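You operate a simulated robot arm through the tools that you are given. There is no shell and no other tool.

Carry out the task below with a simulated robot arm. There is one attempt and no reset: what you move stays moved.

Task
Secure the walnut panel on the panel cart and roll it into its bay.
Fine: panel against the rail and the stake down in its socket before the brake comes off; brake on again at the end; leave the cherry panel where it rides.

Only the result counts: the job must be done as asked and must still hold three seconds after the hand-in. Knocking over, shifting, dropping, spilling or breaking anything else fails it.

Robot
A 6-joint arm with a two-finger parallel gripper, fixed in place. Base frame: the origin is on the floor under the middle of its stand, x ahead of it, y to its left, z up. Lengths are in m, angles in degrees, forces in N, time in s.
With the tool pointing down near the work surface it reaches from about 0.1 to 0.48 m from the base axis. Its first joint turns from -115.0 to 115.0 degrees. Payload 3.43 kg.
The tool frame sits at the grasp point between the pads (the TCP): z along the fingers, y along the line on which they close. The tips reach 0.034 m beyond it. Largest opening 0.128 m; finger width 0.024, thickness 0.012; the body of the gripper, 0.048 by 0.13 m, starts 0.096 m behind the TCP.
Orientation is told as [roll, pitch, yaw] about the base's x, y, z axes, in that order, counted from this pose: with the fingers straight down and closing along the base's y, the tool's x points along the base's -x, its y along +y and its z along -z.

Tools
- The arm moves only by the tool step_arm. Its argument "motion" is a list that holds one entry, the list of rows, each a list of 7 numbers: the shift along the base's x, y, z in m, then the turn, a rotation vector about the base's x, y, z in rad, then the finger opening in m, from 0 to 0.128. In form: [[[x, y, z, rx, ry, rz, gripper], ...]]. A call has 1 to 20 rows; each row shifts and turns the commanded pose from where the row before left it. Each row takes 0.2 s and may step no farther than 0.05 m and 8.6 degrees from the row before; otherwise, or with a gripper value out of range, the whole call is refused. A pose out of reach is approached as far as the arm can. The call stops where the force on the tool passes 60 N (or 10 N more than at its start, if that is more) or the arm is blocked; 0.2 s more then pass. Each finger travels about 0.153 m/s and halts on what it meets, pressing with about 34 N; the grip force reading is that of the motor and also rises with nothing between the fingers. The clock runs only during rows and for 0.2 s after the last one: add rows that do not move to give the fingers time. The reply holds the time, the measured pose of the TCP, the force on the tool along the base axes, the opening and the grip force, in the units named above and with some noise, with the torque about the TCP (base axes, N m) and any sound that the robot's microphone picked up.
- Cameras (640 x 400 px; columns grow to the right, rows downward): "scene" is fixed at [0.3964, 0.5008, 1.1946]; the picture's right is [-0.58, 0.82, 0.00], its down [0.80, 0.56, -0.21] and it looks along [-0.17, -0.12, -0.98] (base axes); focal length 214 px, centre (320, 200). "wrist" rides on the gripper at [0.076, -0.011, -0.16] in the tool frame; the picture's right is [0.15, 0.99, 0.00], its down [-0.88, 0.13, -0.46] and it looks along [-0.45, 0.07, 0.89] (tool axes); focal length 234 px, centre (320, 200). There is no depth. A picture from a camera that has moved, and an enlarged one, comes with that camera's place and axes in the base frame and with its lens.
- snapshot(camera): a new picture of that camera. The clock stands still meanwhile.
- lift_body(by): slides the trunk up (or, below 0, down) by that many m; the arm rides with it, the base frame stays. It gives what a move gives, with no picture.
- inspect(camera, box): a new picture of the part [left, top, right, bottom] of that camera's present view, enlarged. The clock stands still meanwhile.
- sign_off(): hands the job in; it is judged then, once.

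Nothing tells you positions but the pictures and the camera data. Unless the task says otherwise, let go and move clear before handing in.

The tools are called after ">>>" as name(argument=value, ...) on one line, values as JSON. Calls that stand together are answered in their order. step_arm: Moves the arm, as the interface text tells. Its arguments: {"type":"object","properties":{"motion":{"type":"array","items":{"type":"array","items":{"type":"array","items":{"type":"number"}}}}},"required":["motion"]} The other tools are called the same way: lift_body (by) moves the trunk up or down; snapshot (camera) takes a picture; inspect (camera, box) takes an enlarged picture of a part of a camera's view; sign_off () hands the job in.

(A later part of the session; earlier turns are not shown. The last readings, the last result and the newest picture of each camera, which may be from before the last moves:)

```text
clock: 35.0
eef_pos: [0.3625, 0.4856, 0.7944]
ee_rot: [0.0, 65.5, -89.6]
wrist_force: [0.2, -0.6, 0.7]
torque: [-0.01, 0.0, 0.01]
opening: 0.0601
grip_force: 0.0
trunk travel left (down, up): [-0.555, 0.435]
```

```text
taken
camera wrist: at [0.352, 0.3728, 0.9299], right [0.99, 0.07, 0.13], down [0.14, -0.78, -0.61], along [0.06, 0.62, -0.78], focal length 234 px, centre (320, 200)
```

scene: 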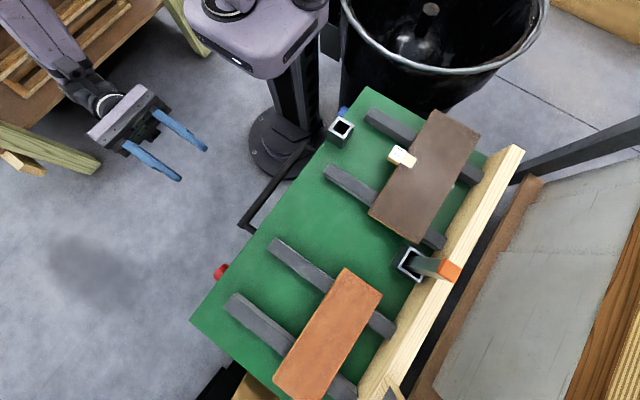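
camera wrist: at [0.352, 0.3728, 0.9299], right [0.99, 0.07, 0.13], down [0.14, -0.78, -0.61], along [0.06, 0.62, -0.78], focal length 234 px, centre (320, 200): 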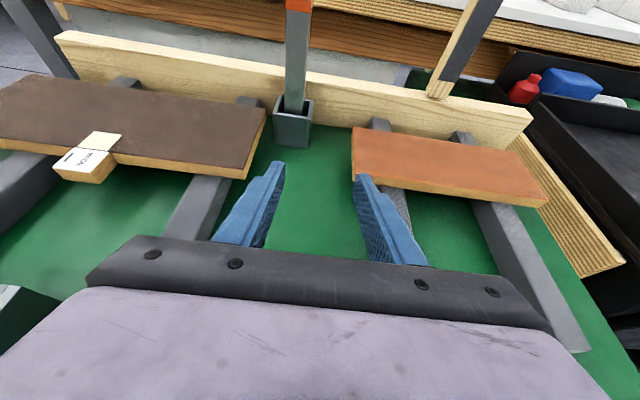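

The lateral move was refused while the trunk still went down, but the tool is clear of the deck (tips near z 0.78), and this is actually a good close view. Zooming in on the stake, post base and tag.

>>> inspect(camera="wrist", box=[240, 0, 360, 170])

>>> inspect(camera="wrist", box=[20, 60, 300, 200])

>>> inspect(camera="wrist", box=[340, 0, 640, 200])

>>> inspect(camera="wrist", box=[40, 120, 140, 195])

```text
2.35 times, centred on (300, 85) of wrist
camera zoom: at [0.352, 0.3728, 0.9299], right [0.99, 0.07, 0.13], down [0.14, -0.78, -0.61], along [0.06, 0.62, -0.78], focal length 551 px, centre (367, 471)
```

zoom: 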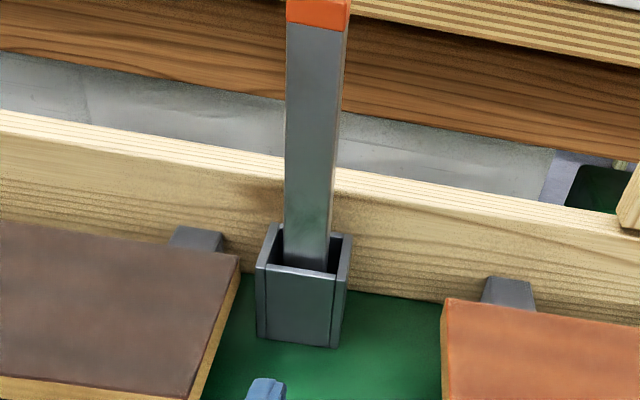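

```text
2.29 times, centred on (160, 130) of wrist
camera zoom: at [0.352, 0.3728, 0.9299], right [0.99, 0.07, 0.13], down [0.14, -0.78, -0.61], along [0.06, 0.62, -0.78], focal length 535 px, centre (686, 360)
```

zoom: 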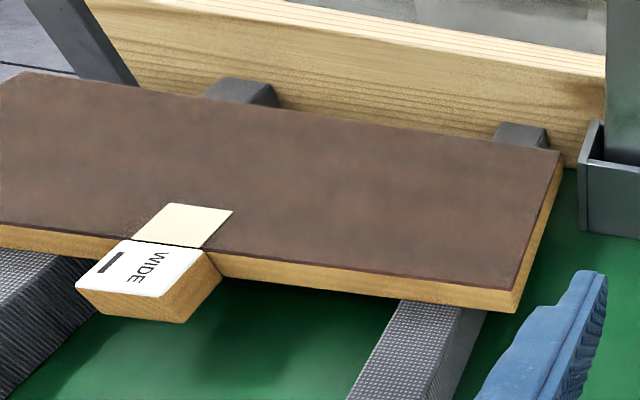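

```text
2.00 times, centred on (490, 100) of wrist
camera zoom: at [0.352, 0.3728, 0.9299], right [0.99, 0.07, 0.13], down [0.14, -0.78, -0.61], along [0.06, 0.62, -0.78], focal length 468 px, centre (-20, 400)
```

zoom: 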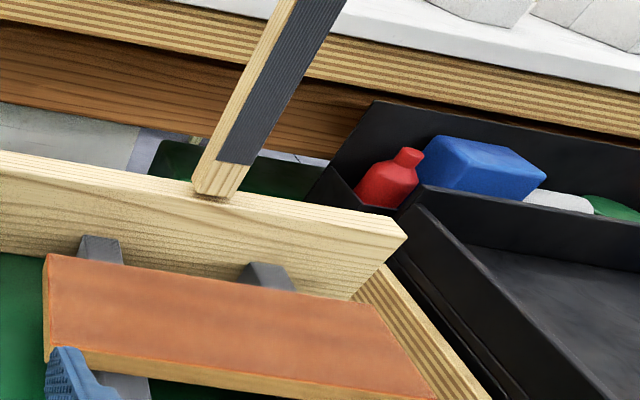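

```text
5.33 times, centred on (90, 158) of wrist
camera zoom: at [0.352, 0.3728, 0.9299], right [0.99, 0.07, 0.13], down [0.14, -0.78, -0.61], along [0.06, 0.62, -0.78], focal length 1249 px, centre (1547, 427)
```

zoom: 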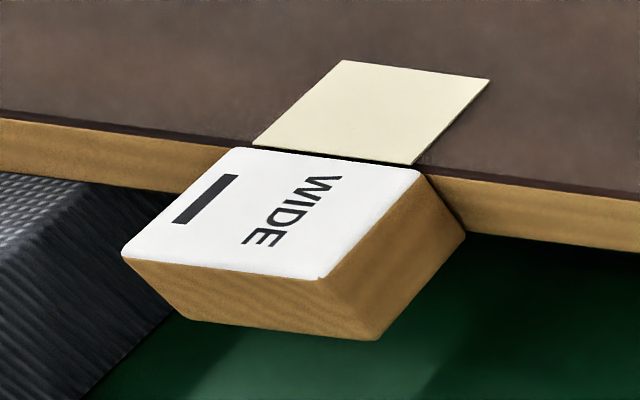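

The tag tab reads "WIDE" with a bar on it, and the wood post with the green cap stands on the rail itself. I'll now back out to look at the dials and underneath the cart from the front.

>>> step_arm(motion=[[[0.0, -0.04, 0.015, 0, 0, 0, 0.06], [0.0, -0.04, 0.015, 0, 0, 0, 0.06], [0.01, -0.04, 0.01, 0, 0, 0, 0.06], [0.02, -0.04, 0.01, 0, 0, 0, 0.06], [0.02, -0.04, 0, 0, 0, 0, 0.06], [0.02, -0.04, 0, 0, 0, 0, 0.06], [0.02, -0.03, 0, 0.142, 0, 0, 0.06], [0.02, -0.02, 0, 0.142, 0, 0, 0.06], [0.02, -0.01, 0, 0.142, 0, 0, 0.06]]])

>>> snapshot(camera="wrist")

```text
clock: 37.0
eef_pos: [0.4916, 0.1868, 0.8428]
ee_rot: [95.5, 89.9, 6.0]
wrist_force: [0.6, 0.3, 0.8]
torque: [-0.01, -0.01, -0.03]
opening: 0.0602
grip_force: 0.1
trunk travel left (down, up): [-0.555, 0.435]
```

```text
taken
camera wrist: at [0.4807, 0.0284, 0.919], right [0.99, 0.01, 0.15], down [0.14, -0.45, -0.88], along [0.06, 0.89, -0.45], focal length 234 px, centre (320, 200)
```

wrist: 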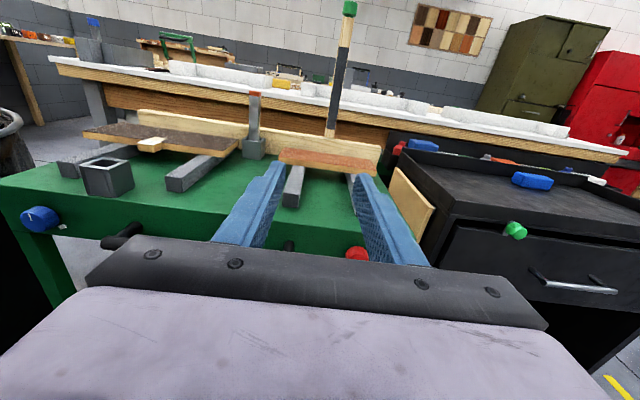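

The red dial is partly hidden by the gripper; I'll lower the trunk a bit further to see it directly.

>>> lift_body(by=-0.2)

>>> snapshot(camera="wrist")

>>> snapshot(camera="scene")

```text
clock: 39.1
eef_pos: [0.4917, 0.1862, 0.6424]
ee_rot: [65.3, 89.8, -24.4]
wrist_force: [0.5, -0.1, 0.2]
torque: [0.03, -0.04, -0.01]
opening: 0.0601
grip_force: 0.1
trunk travel left (down, up): [-0.355, 0.635]
```

```text
taken
camera wrist: at [0.4805, 0.0289, 0.7194], right [0.99, 0.01, 0.15], down [0.14, -0.46, -0.88], along [0.06, 0.89, -0.45], focal length 234 px, centre (320, 200)
```

wrist: 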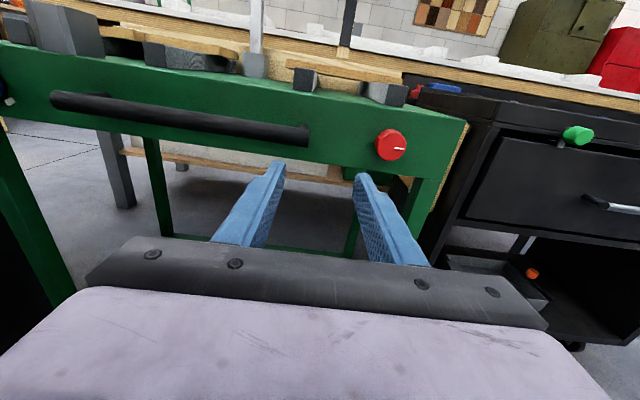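

```text
taken
```

scene: 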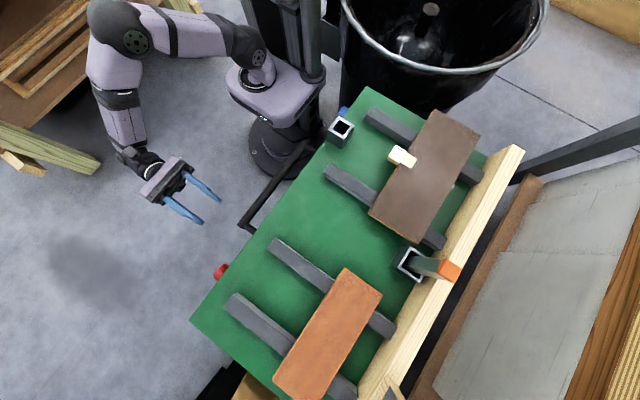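

>>> inspect(camera="wrist", box=[350, 110, 430, 180])

>>> inspect(camera="wrist", box=[0, 30, 320, 250])

>>> inspect(camera="wrist", box=[0, 60, 60, 120])

```text
5.71 times, centred on (390, 145) of wrist
camera zoom: at [0.4805, 0.0289, 0.7194], right [0.99, 0.01, 0.15], down [0.14, -0.46, -0.88], along [0.06, 0.89, -0.45], focal length 1338 px, centre (-80, 514)
```

zoom: 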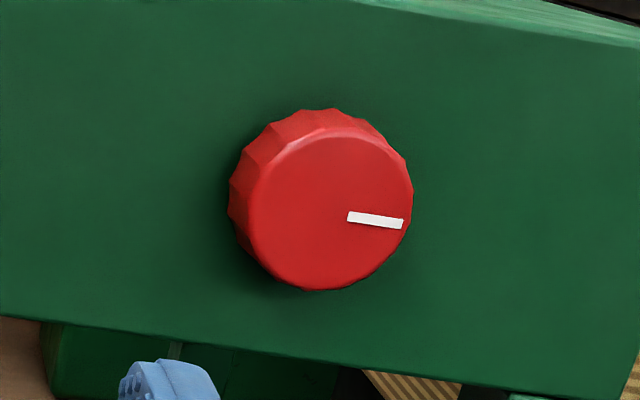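

```text
1.82 times, centred on (160, 140) of wrist
camera zoom: at [0.4805, 0.0289, 0.7194], right [0.99, 0.01, 0.15], down [0.14, -0.46, -0.88], along [0.06, 0.89, -0.45], focal length 426 px, centre (611, 309)
```

zoom: 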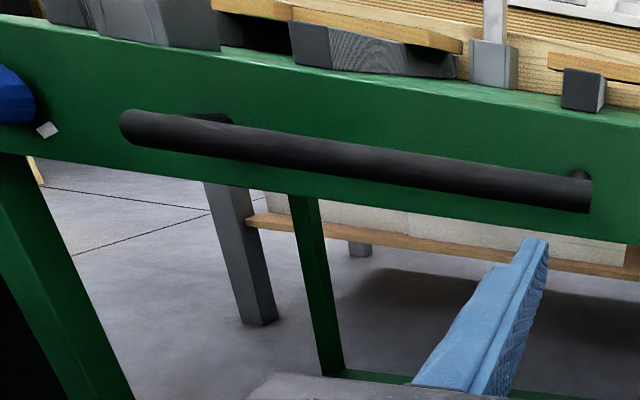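

```text
6.67 times, centred on (30, 90) of wrist
camera zoom: at [0.4805, 0.0289, 0.7194], right [0.99, 0.01, 0.15], down [0.14, -0.46, -0.88], along [0.06, 0.89, -0.45], focal length 1561 px, centre (2253, 933)
```

zoom: 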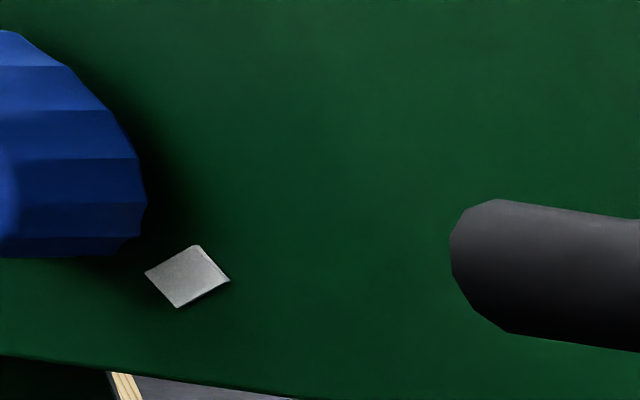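

The red dial's pointer is at 3 o'clock with no index mark; the blue dial's pointer is up with a small mark below it on the skirt. The neighbouring tool cart also carries dials, so I'll compare those.

>>> inspect(camera="wrist", box=[540, 105, 620, 165])

>>> inspect(camera="wrist", box=[430, 60, 640, 350])

>>> inspect(camera="wrist", box=[230, 0, 430, 110])

```text
6.67 times, centred on (580, 135) of wrist
camera zoom: at [0.4805, 0.0289, 0.7194], right [0.99, 0.01, 0.15], down [0.14, -0.46, -0.88], along [0.06, 0.89, -0.45], focal length 1561 px, centre (-1413, 633)
```

zoom: 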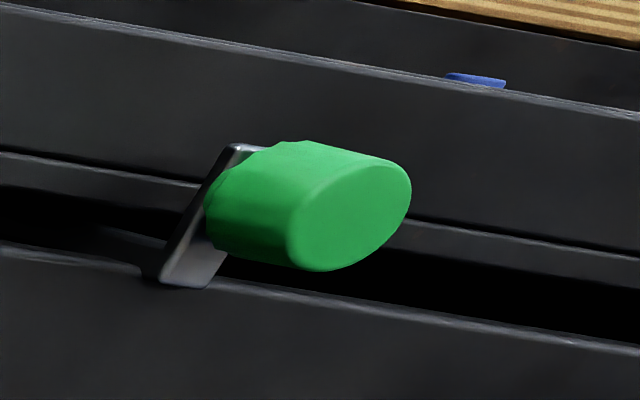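

```text
1.38 times, centred on (535, 205) of wrist
camera zoom: at [0.4805, 0.0289, 0.7194], right [0.99, 0.01, 0.15], down [0.14, -0.46, -0.88], along [0.06, 0.89, -0.45], focal length 323 px, centre (23, 193)
```

zoom: 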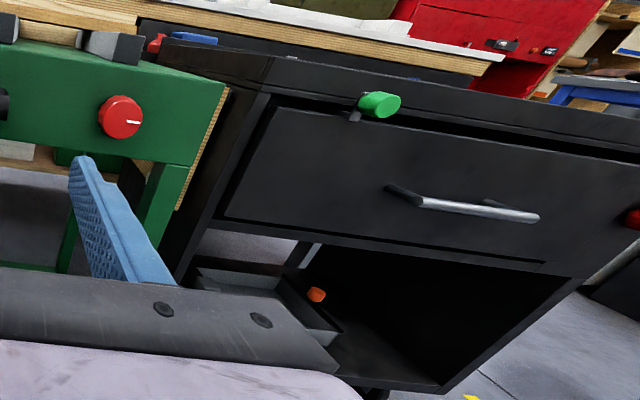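

```text
3.20 times, centred on (330, 55) of wrist
camera zoom: at [0.4805, 0.0289, 0.7194], right [0.99, 0.01, 0.15], down [0.14, -0.46, -0.88], along [0.06, 0.89, -0.45], focal length 749 px, centre (288, 664)
```

zoom: 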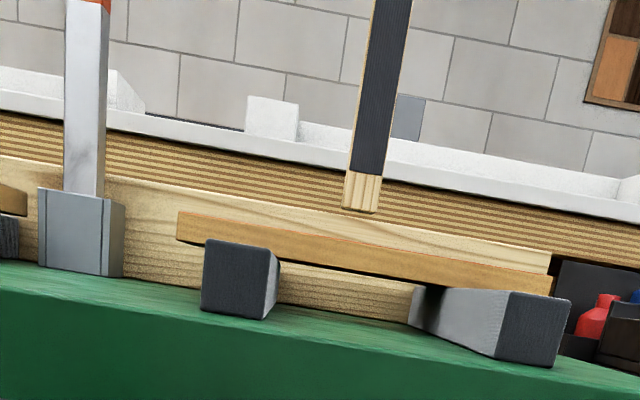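

>>> inspect(camera="wrist", box=[310, 30, 390, 90])

>>> inspect(camera="wrist", box=[220, 20, 300, 90])

```text
6.67 times, centred on (350, 60) of wrist
camera zoom: at [0.4805, 0.0289, 0.7194], right [0.99, 0.01, 0.15], down [0.14, -0.46, -0.88], along [0.06, 0.89, -0.45], focal length 1561 px, centre (120, 1133)
```

zoom: 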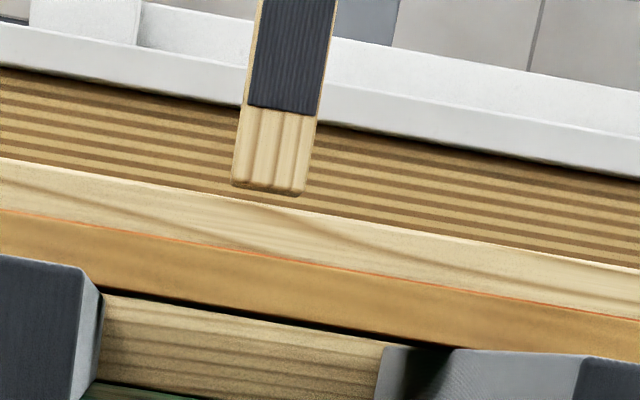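

```text
5.71 times, centred on (260, 55) of wrist
camera zoom: at [0.4805, 0.0289, 0.7194], right [0.99, 0.01, 0.15], down [0.14, -0.46, -0.88], along [0.06, 0.89, -0.45], focal length 1338 px, centre (663, 1029)
```

zoom: 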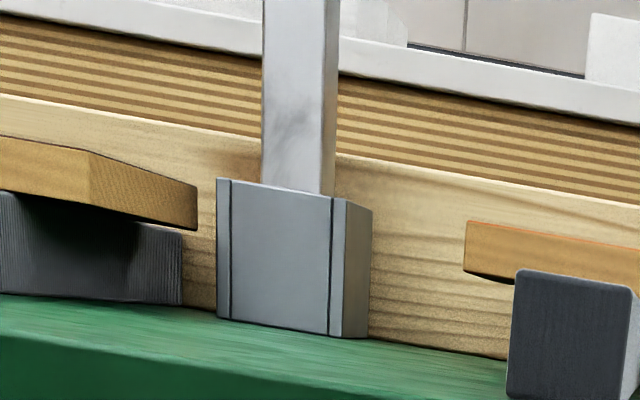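

The post's base rests right on the rail's top edge. Next I want a more frontal look at the blue dial and its mark, so I'll raise up and swing the view toward −x.

>>> lift_body(by=0.1)

>>> step_arm(motion=[[[-0.03, -0.005, 0, 0, 0, 0.08, 0.06], [-0.03, -0.005, 0, 0, 0, 0.08, 0.06], [-0.03, -0.005, 0, 0, 0, 0.08, 0.06], [-0.03, -0.005, 0, 0, 0, 0.08, 0.06], [-0.03, -0.005, 0, 0, 0, 0.08, 0.06], [-0.03, -0.005, 0, 0, 0, 0.08, 0.06]]])

>>> snapshot(camera="wrist")

```text
clock: 40.5
eef_pos: [0.4906, 0.1858, 0.743]
ee_rot: [63.0, 89.9, -26.6]
wrist_force: [-0.3, -0.3, 0.3]
torque: [-0.02, -0.04, 0.0]
opening: 0.06
grip_force: 0.0
trunk travel left (down, up): [-0.455, 0.535]
```

```text
clock: 41.9
eef_pos: [0.3113, 0.1573, 0.7429]
ee_rot: [75.7, 89.9, 13.5]
wrist_force: [-0.4, -0.1, -0.1]
torque: [-0.01, -0.01, -0.02]
opening: 0.0599
grip_force: 0.0
trunk travel left (down, up): [-0.455, 0.535]
```

```text
taken
camera wrist: at [0.3741, 0.0119, 0.8189], right [0.87, 0.46, 0.15], down [0.33, -0.34, -0.88], along [-0.36, 0.82, -0.45], focal length 234 px, centre (320, 200)
```

wrist: 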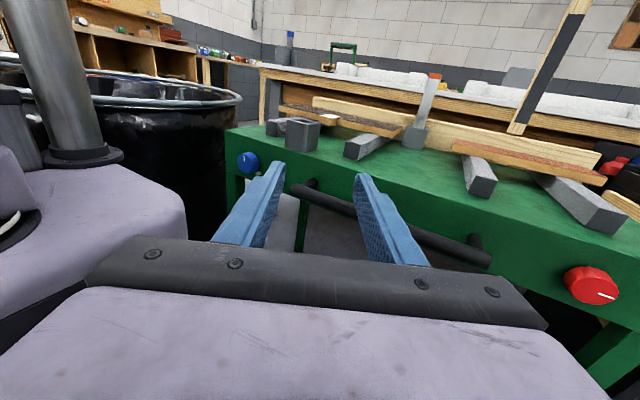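

>>> inspect(camera="wrist", box=[220, 130, 290, 200])

>>> inspect(camera="wrist", box=[540, 240, 640, 320])

>>> inspect(camera="wrist", box=[220, 80, 440, 200])

```text
5.71 times, centred on (255, 165) of wrist
camera zoom: at [0.3741, 0.0119, 0.8189], right [0.87, 0.46, 0.15], down [0.33, -0.34, -0.88], along [-0.36, 0.82, -0.45], focal length 1338 px, centre (691, 400)
```

zoom: 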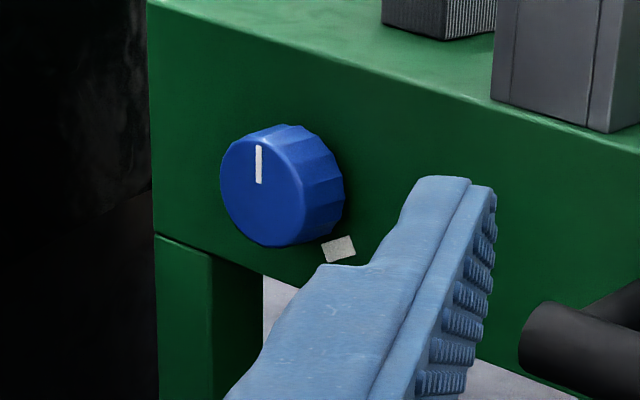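

```text
5.00 times, centred on (590, 280) of wrist
camera zoom: at [0.3741, 0.0119, 0.8189], right [0.87, 0.46, 0.15], down [0.33, -0.34, -0.88], along [-0.36, 0.82, -0.45], focal length 1171 px, centre (-1030, -200)
```

zoom: 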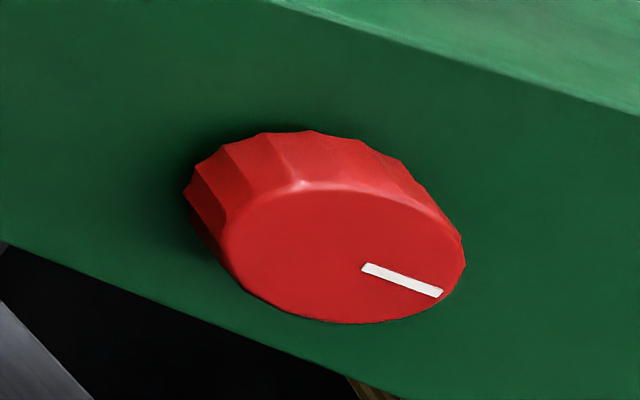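

```text
2.91 times, centred on (330, 140) of wrist
camera zoom: at [0.3741, 0.0119, 0.8189], right [0.87, 0.46, 0.15], down [0.33, -0.34, -0.88], along [-0.36, 0.82, -0.45], focal length 681 px, centre (291, 374)
```

zoom: 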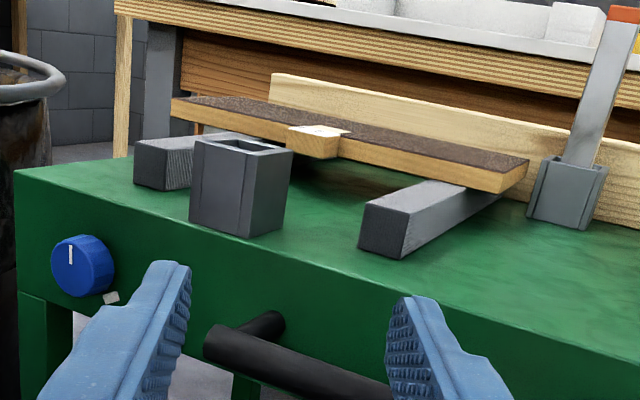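

The blue dial's pointer is at 12 o'clock with a grey mark just below it. Now I'll go low in front of the cart to look beneath it for wheel stops or bay markings.

>>> step_arm(motion=[[[0.025, -0.005, 0, 0, 0, -0.08, 0.06], [0.025, -0.005, 0, 0, 0, -0.08, 0.06], [0.025, 0.0, 0, 0, 0, -0.08, 0.06], [0.025, 0.0, 0, 0, 0, -0.08, 0.06], [0.025, 0.0, 0, 0, 0, -0.08, 0.06], [0.025, 0.0, 0, 0, 0, -0.08, 0.06]]])

>>> lift_body(by=-0.33)

>>> snapshot(camera="wrist")

```text
clock: 43.2
eef_pos: [0.4616, 0.1488, 0.7448]
ee_rot: [67.8, 89.8, -21.9]
wrist_force: [0.6, 0.1, 0.3]
torque: [-0.02, -0.02, 0.0]
opening: 0.0596
grip_force: 0.0
trunk travel left (down, up): [-0.455, 0.535]
```

```text
clock: 46.5
eef_pos: [0.4618, 0.1479, 0.4148]
ee_rot: [65.5, 89.8, -24.2]
wrist_force: [-0.5, 0.6, -0.5]
torque: [-0.03, -0.02, -0.02]
opening: 0.0602
grip_force: 0.1
trunk travel left (down, up): [-0.125, 0.865]
```

```text
taken
camera wrist: at [0.4503, -0.0091, 0.4909], right [0.99, 0.01, 0.15], down [0.14, -0.46, -0.88], along [0.06, 0.89, -0.45], focal length 234 px, centre (320, 200)
```

wrist: 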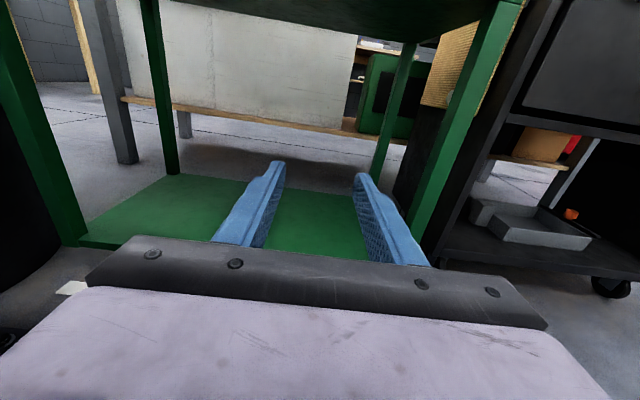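

>>> inspect(camera="wrist", box=[0, 0, 320, 200])

>>> inspect(camera="wrist", box=[320, 0, 640, 240])

>>> inspect(camera="wrist", box=[0, 220, 160, 320])

```text
2.00 times, centred on (160, 100) of wrist
camera zoom: at [0.4503, -0.0091, 0.4909], right [0.99, 0.01, 0.15], down [0.14, -0.46, -0.88], along [0.06, 0.89, -0.45], focal length 468 px, centre (640, 400)
```

zoom: 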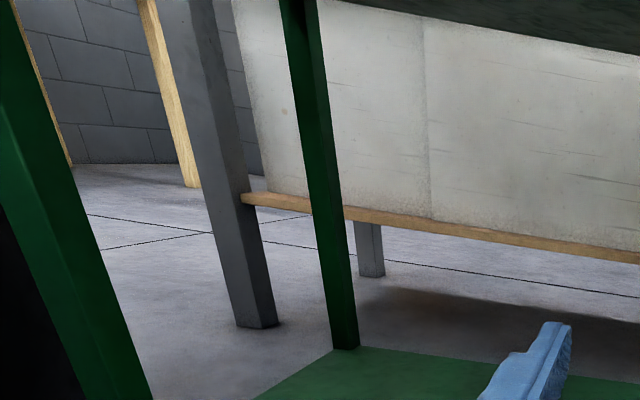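

```text
1.67 times, centred on (480, 120) of wrist
camera zoom: at [0.4503, -0.0091, 0.4909], right [0.99, 0.01, 0.15], down [0.14, -0.46, -0.88], along [0.06, 0.89, -0.45], focal length 390 px, centre (53, 333)
```

zoom: 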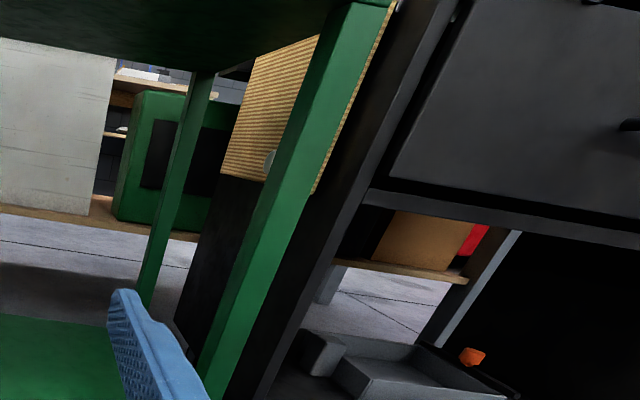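

```text
4.00 times, centred on (80, 270) of wrist
camera zoom: at [0.4503, -0.0091, 0.4909], right [0.99, 0.01, 0.15], down [0.14, -0.46, -0.88], along [0.06, 0.89, -0.45], focal length 937 px, centre (1280, -80)
```

zoom: 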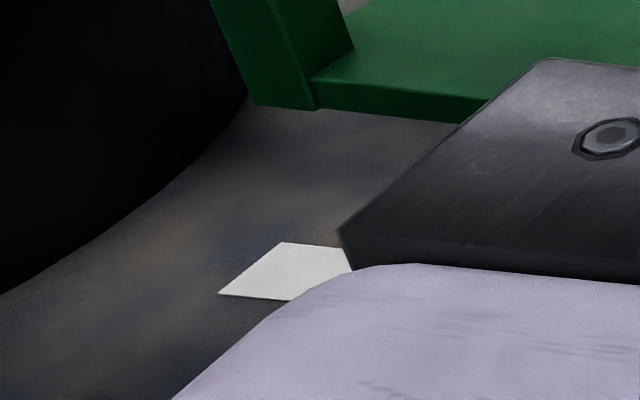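

Below there are only the lower shelf, legs and the white floor line; the panel's tag tab is a plain block (x 0.11–0.14, front face y≈0.515, z 0.723–0.739), which is the place to push the walnut panel toward the rail. I'll raise the trunk and come over the deck with closed fingers, tool tilted.

>>> lift_body(by=0.43)

>>> step_arm(motion=[[[-0.02, 0.04, 0, -0.0873, 0, 0, 0.06], [-0.02, 0.04, 0, -0.0873, 0, 0, 0.06], [-0.02, 0.04, 0, -0.0873, 0, 0, 0.0], [-0.02, 0.04, 0, -0.0873, 0, 0, 0.0], [-0.02, 0.04, 0, -0.0873, 0, 0, 0.0], [-0.02, 0.04, 0, -0.0873, 0, 0, 0.0], [-0.02, 0.04, 0, -0.0873, 0, 0, 0.0]]])

```text
refused: 0.43 is not a number from -0.4 to 0.4
```

```text
clock: 48.1
eef_pos: [0.3231, 0.4283, 0.414]
ee_rot: [0.0, 54.9, -89.7]
wrist_force: [-0.2, -1.6, -0.7]
torque: [-0.01, -0.01, -0.03]
opening: 0.0002
grip_force: 32.6
trunk travel left (down, up): [-0.125, 0.865]
```

My lift was refused for size, and the arm moved under the deck instead; forces are near zero so nothing was touched. I'll retrace exactly the same path out before anything else, and won't chain dependent moves again.

>>> step_arm(motion=[[[0.02, -0.04, 0, 0.0873, 0, 0, 0.0], [0.02, -0.04, 0, 0.0873, 0, 0, 0.0], [0.02, -0.04, 0, 0.0873, 0, 0, 0.0], [0.02, -0.04, 0, 0.0873, 0, 0, 0.0], [0.02, -0.04, 0, 0.0873, 0, 0, 0.0], [0.02, -0.04, 0, 0.0873, 0, 0, 0.0], [0.02, -0.04, 0, 0.0873, 0, 0, 0.0]]])

```text
clock: 49.7
eef_pos: [0.4622, 0.1477, 0.4147]
ee_rot: [90.9, 89.8, 1.2]
wrist_force: [-0.2, -0.7, 0.3]
torque: [0.01, 0.0, -0.02]
opening: 0.0
grip_force: 32.8
trunk travel left (down, up): [-0.125, 0.865]
```

The arm is back out in front of the cart with no contact. Now I raise the trunk by an allowed amount.

>>> lift_body(by=0.4)

>>> snapshot(camera="scene")

```text
clock: 53.5
eef_pos: [0.4635, 0.1492, 0.8143]
ee_rot: [65.2, 89.8, -24.4]
wrist_force: [-0.4, -0.8, 0.1]
torque: [0.01, 0.0, -0.01]
opening: 0.0
grip_force: 33.1
trunk travel left (down, up): [-0.525, 0.465]
```

```text
taken
```

scene: 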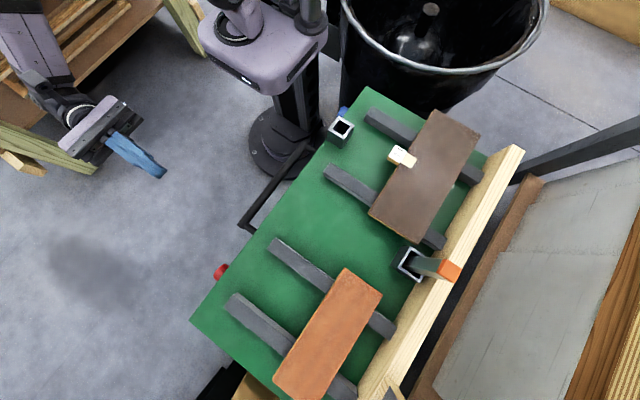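

Nothing on the cart has changed. Now I move over the deck at a safe height with closed fingers.

>>> step_arm(motion=[[[-0.02, 0.035, 0.015, -0.0873, 0, 0, 0.0], [-0.02, 0.04, 0.01, -0.0873, 0, 0, 0.0], [-0.02, 0.04, 0.01, -0.0873, 0, 0, 0.0], [-0.02, 0.04, 0.01, -0.0873, 0, 0, 0.0], [-0.02, 0.04, 0.01, -0.0873, 0, 0, 0.0], [-0.02, 0.04, 0, -0.0873, 0, 0, 0.0], [-0.02, 0.04, 0, -0.0873, 0, 0, 0.0]]])

```text
clock: 55.1
eef_pos: [0.3236, 0.4231, 0.8678]
ee_rot: [-0.1, 54.9, -89.7]
wrist_force: [0.2, -0.3, -0.8]
torque: [0.0, -0.01, 0.01]
opening: 0.0
grip_force: 32.9
trunk travel left (down, up): [-0.525, 0.465]
```

>>> step_arm(motion=[[[-0.033, 0, 0, 0, 0, 0, 0.0], [-0.033, 0, 0, 0, 0, 0, 0.0], [-0.033, 0, 0, 0, 0, 0, 0.0], [-0.033, 0, 0, 0, 0, 0, 0.0], [-0.033, 0, 0, 0, 0, 0, 0.0], [-0.0306, 0, 0, 0, 0, 0, 0.0]]])

>>> snapshot(camera="wrist")

>>> snapshot(camera="scene")

```text
clock: 56.5
eef_pos: [0.1274, 0.4223, 0.8676]
ee_rot: [-0.1, 54.9, -89.7]
wrist_force: [-1.0, 0.8, 0.0]
torque: [0.03, -0.01, 0.02]
opening: 0.0
grip_force: 32.9
trunk travel left (down, up): [-0.525, 0.465]
```

```text
taken
camera wrist: at [0.1156, 0.3371, 1.0228], right [0.99, 0.09, 0.12], down [0.14, -0.88, -0.46], along [0.06, 0.47, -0.88], focal length 234 px, centre (320, 200)
```

wrist: 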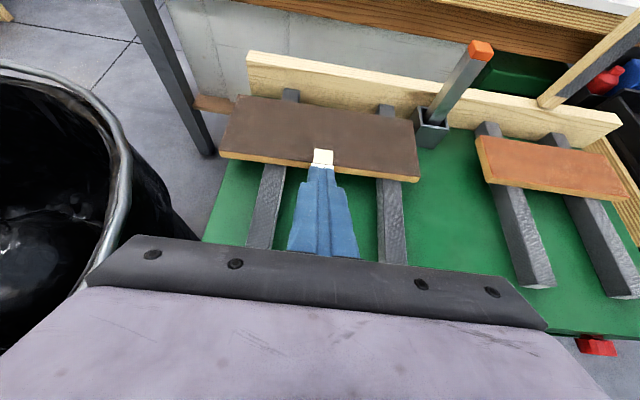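

```text
taken
```

scene: 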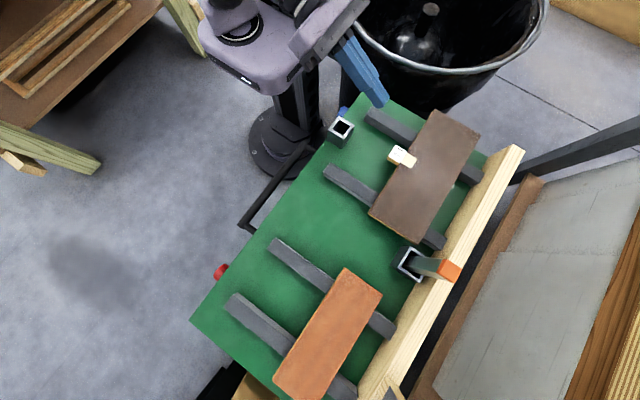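

The closed fingers are lined up with the tab. I'll lower to tab height just short of it and check.

>>> step_arm(motion=[[[0, 0.01, -0.032, 0, 0, 0, 0.0], [0, 0.01, -0.032, 0, 0, 0, 0.0], [0, 0.01, -0.032, 0, 0, 0, 0.0], [0, 0.006, -0.03, 0, 0, 0, 0.0]]])

>>> snapshot(camera="wrist")

>>> inspect(camera="scene", box=[300, 80, 500, 230])

```text
clock: 57.5
eef_pos: [0.1287, 0.4586, 0.7415]
ee_rot: [-0.1, 55.1, -89.7]
wrist_force: [-1.0, 0.1, -0.2]
torque: [0.01, -0.01, -0.02]
opening: 0.0002
grip_force: 33.2
trunk travel left (down, up): [-0.525, 0.465]
```

```text
taken
camera wrist: at [0.117, 0.3738, 0.8957], right [0.99, 0.09, 0.12], down [0.14, -0.88, -0.46], along [0.06, 0.47, -0.88], focal length 234 px, centre (320, 200)
```

wrist: 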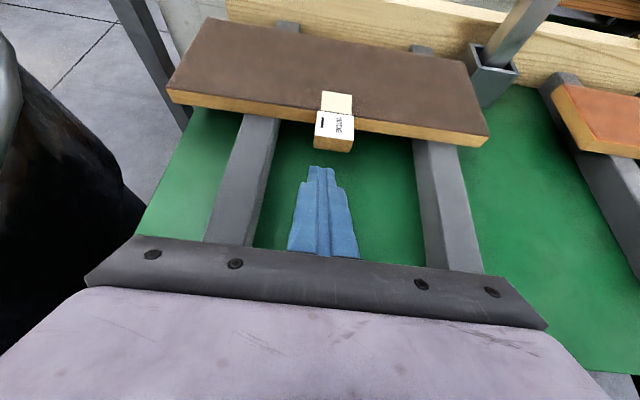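

```text
2.67 times, centred on (400, 155) of scene
camera zoom: at [0.3964, 0.5008, 1.1946], right [-0.58, 0.82, 0.0], down [0.8, 0.56, -0.21], along [-0.17, -0.12, -0.98], focal length 572 px, centre (107, 320)
```

zoom: 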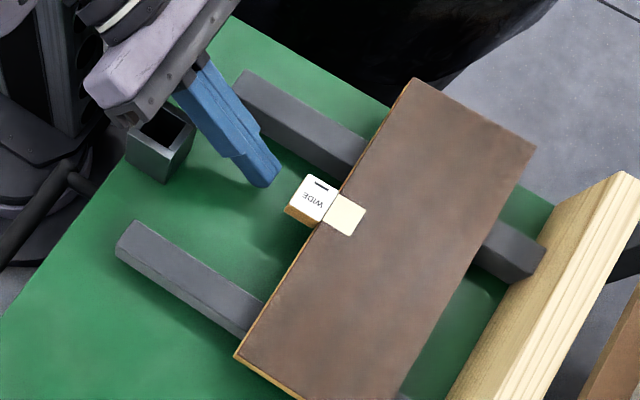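

The fingertips are centred on the tab about 2 cm short of it. I'll push slowly toward the rail in small steps while watching the force.

>>> step_arm(motion=[[[0, 0.006, 0, 0, 0, 0, 0.0], [0, 0.006, 0, 0, 0, 0, 0.0], [0, 0.006, 0, 0, 0, 0, 0.0], [0, 0.006, 0, 0, 0, 0, 0.0], [0, 0.006, 0, 0, 0, 0, 0.0], [0, 0.006, 0, 0, 0, 0, 0.0]]])

>>> snapshot(camera="wrist")

```text
clock: 58.9
eef_pos: [0.1273, 0.4963, 0.7433]
ee_rot: [-0.1, 54.9, -89.7]
wrist_force: [-0.1, 0.3, -0.3]
torque: [-0.01, -0.04, 0.0]
opening: 0.0
grip_force: 33.0
trunk travel left (down, up): [-0.525, 0.465]
```

```text
taken
camera wrist: at [0.116, 0.411, 0.897], right [0.99, 0.09, 0.12], down [0.14, -0.88, -0.46], along [0.06, 0.47, -0.88], focal length 234 px, centre (320, 200)
```

wrist: 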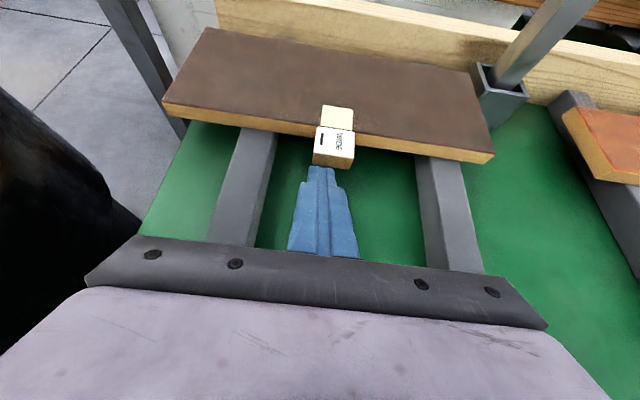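

>>> step_arm(motion=[[[0, 0.006, 0, 0, 0, 0, 0.0], [0, 0.006, 0, 0, 0, 0, 0.0], [0, 0.006, 0, 0, 0, 0, 0.0], [0, 0.006, 0, 0, 0, 0, 0.0]]])

>>> snapshot(camera="wrist")

>>> inspect(camera="scene", box=[330, 80, 530, 270])

```text
clock: 59.9
eef_pos: [0.128, 0.5204, 0.7433]
ee_rot: [0.0, 54.9, -89.6]
wrist_force: [0.5, -0.3, -0.3]
torque: [0.01, -0.01, -0.02]
opening: 0.0
grip_force: 33.2
trunk travel left (down, up): [-0.525, 0.465]
```

```text
taken
camera wrist: at [0.1159, 0.4352, 0.8969], right [0.99, 0.09, 0.12], down [0.14, -0.88, -0.46], along [0.06, 0.47, -0.88], focal length 234 px, centre (320, 200)
```

wrist: 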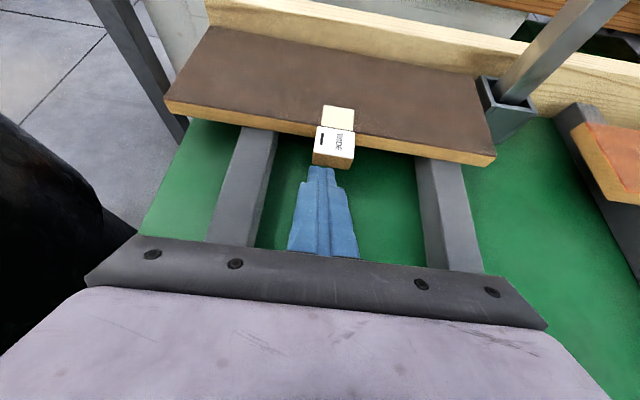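

```text
2.11 times, centred on (430, 175) of scene
camera zoom: at [0.3964, 0.5008, 1.1946], right [-0.58, 0.82, 0.0], down [0.8, 0.56, -0.21], along [-0.17, -0.12, -0.98], focal length 452 px, centre (88, 253)
```

zoom: 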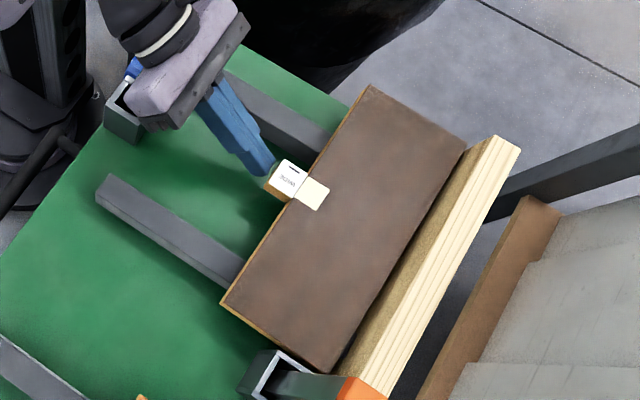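

The panel is sliding with the tab, with almost no force. Continuing gently toward the rail.

>>> step_arm(motion=[[[0, 0.004, 0, 0, 0, 0, 0.0], [0, 0.004, 0, 0, 0, 0, 0.0], [0, 0.004, 0, 0, 0, 0, 0.0], [0, 0.004, 0, 0, 0, 0, 0.0]]])

>>> snapshot(camera="wrist")

```text
clock: 60.9
eef_pos: [0.1264, 0.5304, 0.7432]
ee_rot: [-0.1, 54.8, -89.7]
wrist_force: [0.2, -41.5, 11.0]
torque: [0.01, 0.07, 0.01]
opening: 0.0
grip_force: 33.0
trunk travel left (down, up): [-0.525, 0.465]
```

```text
taken
camera wrist: at [0.1154, 0.4458, 0.8973], right [0.99, 0.09, 0.12], down [0.14, -0.88, -0.46], along [0.06, 0.47, -0.88], focal length 234 px, centre (320, 200)
```

wrist: 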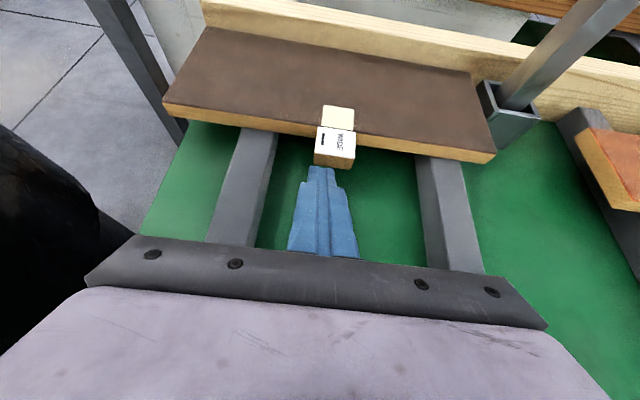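

A firm 41 N reaction says the panel has met the rail. I'll back off and check for flush contact and that the cart hasn't moved.

>>> step_arm(motion=[[[0, -0.01, 0, 0, 0, 0, 0.0], [0, -0.02, 0.005, 0, 0, 0, 0.0], [0, -0.02, 0.03, 0, 0, 0, 0.0], [0, -0.02, 0.04, 0, 0, 0, 0.0], [0, -0.02, 0.04, 0, 0, 0, 0.0]]])

>>> snapshot(camera="wrist")

>>> snapshot(camera="scene")

>>> inspect(camera="scene", box=[330, 80, 530, 270])

```text
clock: 62.1
eef_pos: [0.128, 0.4444, 0.8564]
ee_rot: [-0.2, 55.0, -89.9]
wrist_force: [0.2, 0.5, -0.2]
torque: [0.01, -0.02, -0.01]
opening: 0.0
grip_force: 32.7
trunk travel left (down, up): [-0.525, 0.465]
```

```text
taken
camera wrist: at [0.1158, 0.3586, 1.0099], right [0.99, 0.09, 0.12], down [0.13, -0.88, -0.46], along [0.06, 0.47, -0.88], focal length 234 px, centre (320, 200)
```

wrist: 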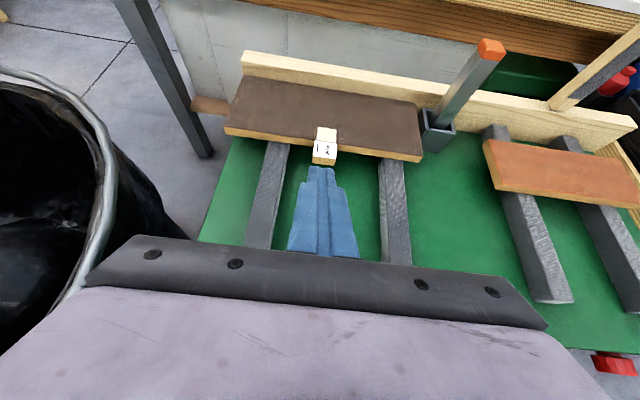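

```text
taken
```

scene: 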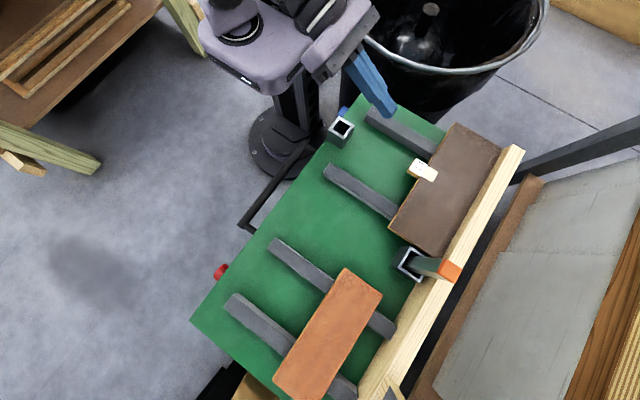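

```text
2.11 times, centred on (430, 175) of scene
camera zoom: at [0.3964, 0.5008, 1.1946], right [-0.58, 0.82, 0.0], down [0.8, 0.56, -0.21], along [-0.17, -0.12, -0.98], focal length 452 px, centre (88, 253)
```

zoom: 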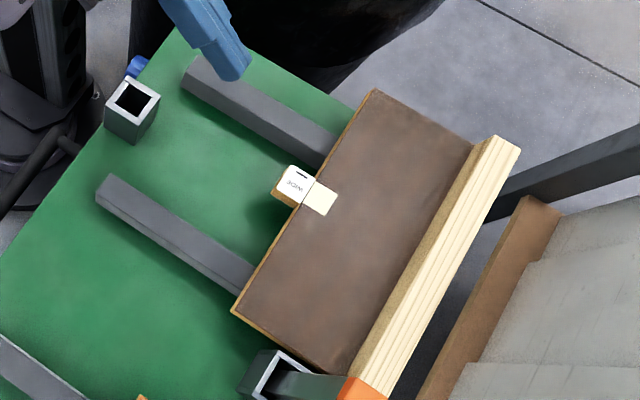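

The panel now lies flush against the rail (near edge y≈0.596) and the cart hasn't moved. Next I'll examine the stake up close: approach it with a level, open gripper, stopping short of it.

>>> step_arm(motion=[[[0.03, 0.0, 0.005, 0.0873, 0, 0, 0.07], [0.03, 0.0, 0.005, 0.0873, 0, 0, 0.07], [0.03, 0.0, 0.005, 0.0873, 0, 0, 0.07], [0.03, 0.0, 0.005, 0.0873, 0, 0, 0.07], [0.03, 0.0, 0.0, 0.0873, 0, 0, 0.07], [0.03, 0.0, 0.0, 0.0873, 0, 0, 0.07], [0.009, 0.0, 0.0, 0.0873, 0, 0, 0.07]]])

>>> snapshot(camera="wrist")

```text
clock: 63.7
eef_pos: [0.317, 0.4458, 0.8773]
ee_rot: [97.2, 89.8, 7.5]
wrist_force: [-0.1, 0.1, 0.2]
torque: [-0.02, -0.02, -0.01]
opening: 0.0701
grip_force: 0.0
trunk travel left (down, up): [-0.525, 0.465]
```

```text
taken
camera wrist: at [0.3053, 0.2873, 0.9536], right [0.99, 0.01, 0.15], down [0.14, -0.45, -0.88], along [0.06, 0.89, -0.45], focal length 234 px, centre (320, 200)
```

wrist: 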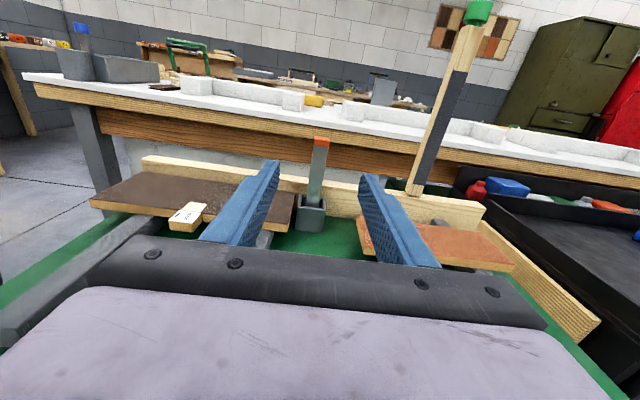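

>>> inspect(camera="wrist", box=[270, 120, 370, 250])

>>> inspect(camera="wrist", box=[370, 0, 530, 270])

```text
3.08 times, centred on (320, 185) of wrist
camera zoom: at [0.3053, 0.2873, 0.9536], right [0.99, 0.01, 0.15], down [0.14, -0.45, -0.88], along [0.06, 0.89, -0.45], focal length 720 px, centre (320, 246)
```

zoom: 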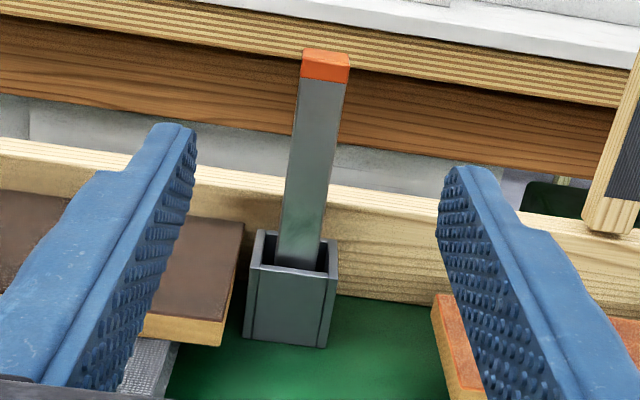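

```text
1.48 times, centred on (450, 135) of wrist
camera zoom: at [0.3053, 0.2873, 0.9536], right [0.99, 0.01, 0.15], down [0.14, -0.45, -0.88], along [0.06, 0.89, -0.45], focal length 347 px, centre (127, 296)
```

zoom: 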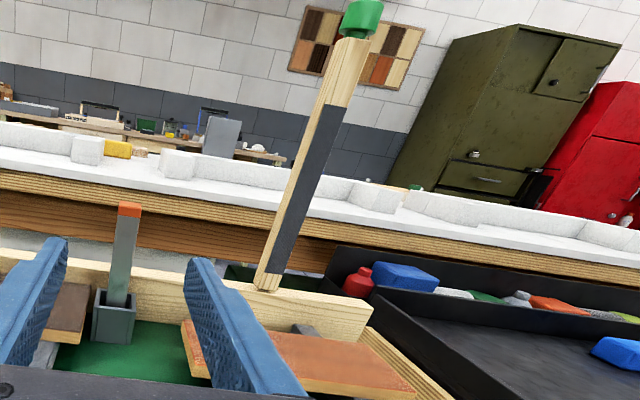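

The stake's top is at about (0.318, 0.68, 0.866) and it stands upright in the far socket. To decide where it belongs, I'll measure both sockets and the stake at high zoom.

>>> inspect(camera="scene", box=[324, 112, 360, 148])

>>> inspect(camera="scene", box=[390, 240, 440, 290])

>>> inspect(camera="scene", box=[425, 245, 475, 295])

```text
11.11 times, centred on (342, 130) of scene
camera zoom: at [0.3964, 0.5008, 1.1946], right [-0.58, 0.82, 0.0], down [0.8, 0.56, -0.21], along [-0.17, -0.12, -0.98], focal length 2383 px, centre (76, 978)
```

zoom: 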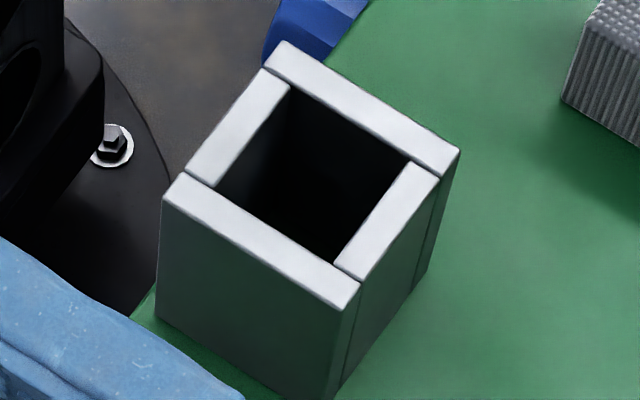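

```text
8.00 times, centred on (415, 265) of scene
camera zoom: at [0.3964, 0.5008, 1.1946], right [-0.58, 0.82, 0.0], down [0.8, 0.56, -0.21], along [-0.17, -0.12, -0.98], focal length 1716 px, centre (-440, -320)
```

zoom: 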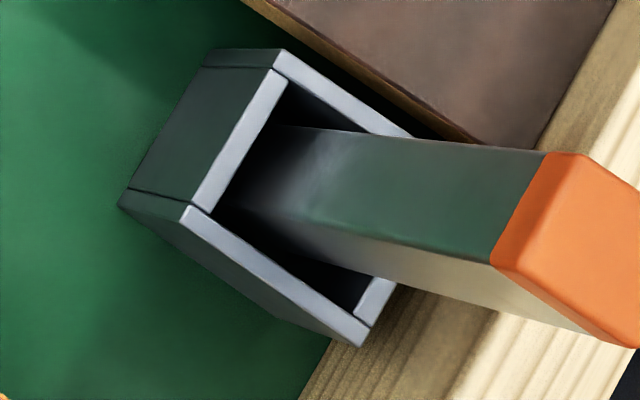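

```text
8.00 times, centred on (450, 270) of scene
camera zoom: at [0.3964, 0.5008, 1.1946], right [-0.58, 0.82, 0.0], down [0.8, 0.56, -0.21], along [-0.17, -0.12, -0.98], focal length 1716 px, centre (-720, -360)
```

zoom: 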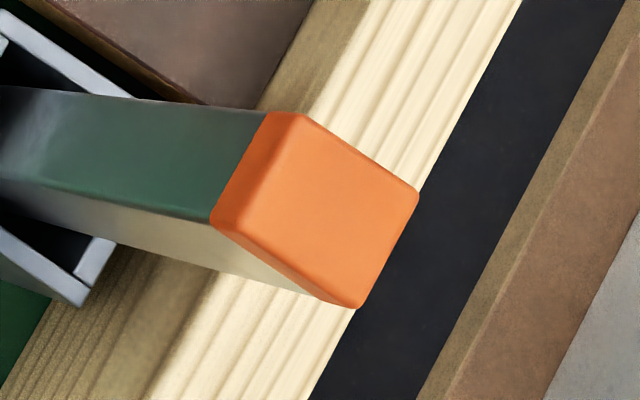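

The stake is about 24 mm square; the near socket's hole is about 29 mm (a proper fit) while the far one is about 40 mm (a loose holder), and the near socket sits at the front of the walnut's lane. I'll approach the stake to test whether it is free or already seated.

>>> step_arm(motion=[[[0.0005, 0.035, -0.01, 0, 0, 0, 0.07], [0.0005, 0.035, -0.01, 0, 0, 0, 0.07], [0, 0.035, -0.01, 0, 0, 0, 0.07], [0, 0.035, -0.01, 0, 0, 0, 0.07]]])

>>> snapshot(camera="wrist")

>>> snapshot(camera="scene")

```text
clock: 64.7
eef_pos: [0.318, 0.586, 0.8373]
ee_rot: [62.1, 89.8, -27.3]
wrist_force: [0.0, 0.2, -0.8]
torque: [0.0, 0.01, 0.03]
opening: 0.0698
grip_force: 0.1
trunk travel left (down, up): [-0.525, 0.465]
```

```text
taken
camera wrist: at [0.306, 0.4276, 0.9137], right [0.99, 0.01, 0.15], down [0.14, -0.46, -0.88], along [0.06, 0.89, -0.45], focal length 234 px, centre (320, 200)
```

wrist: 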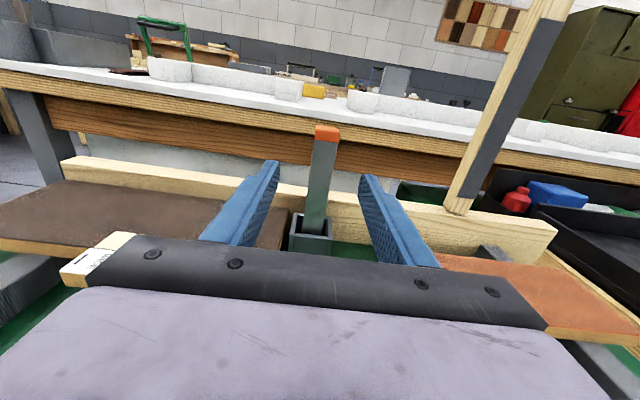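

```text
taken
```

scene: 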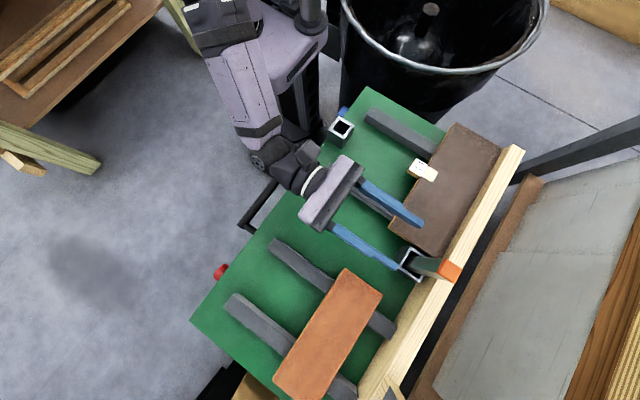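

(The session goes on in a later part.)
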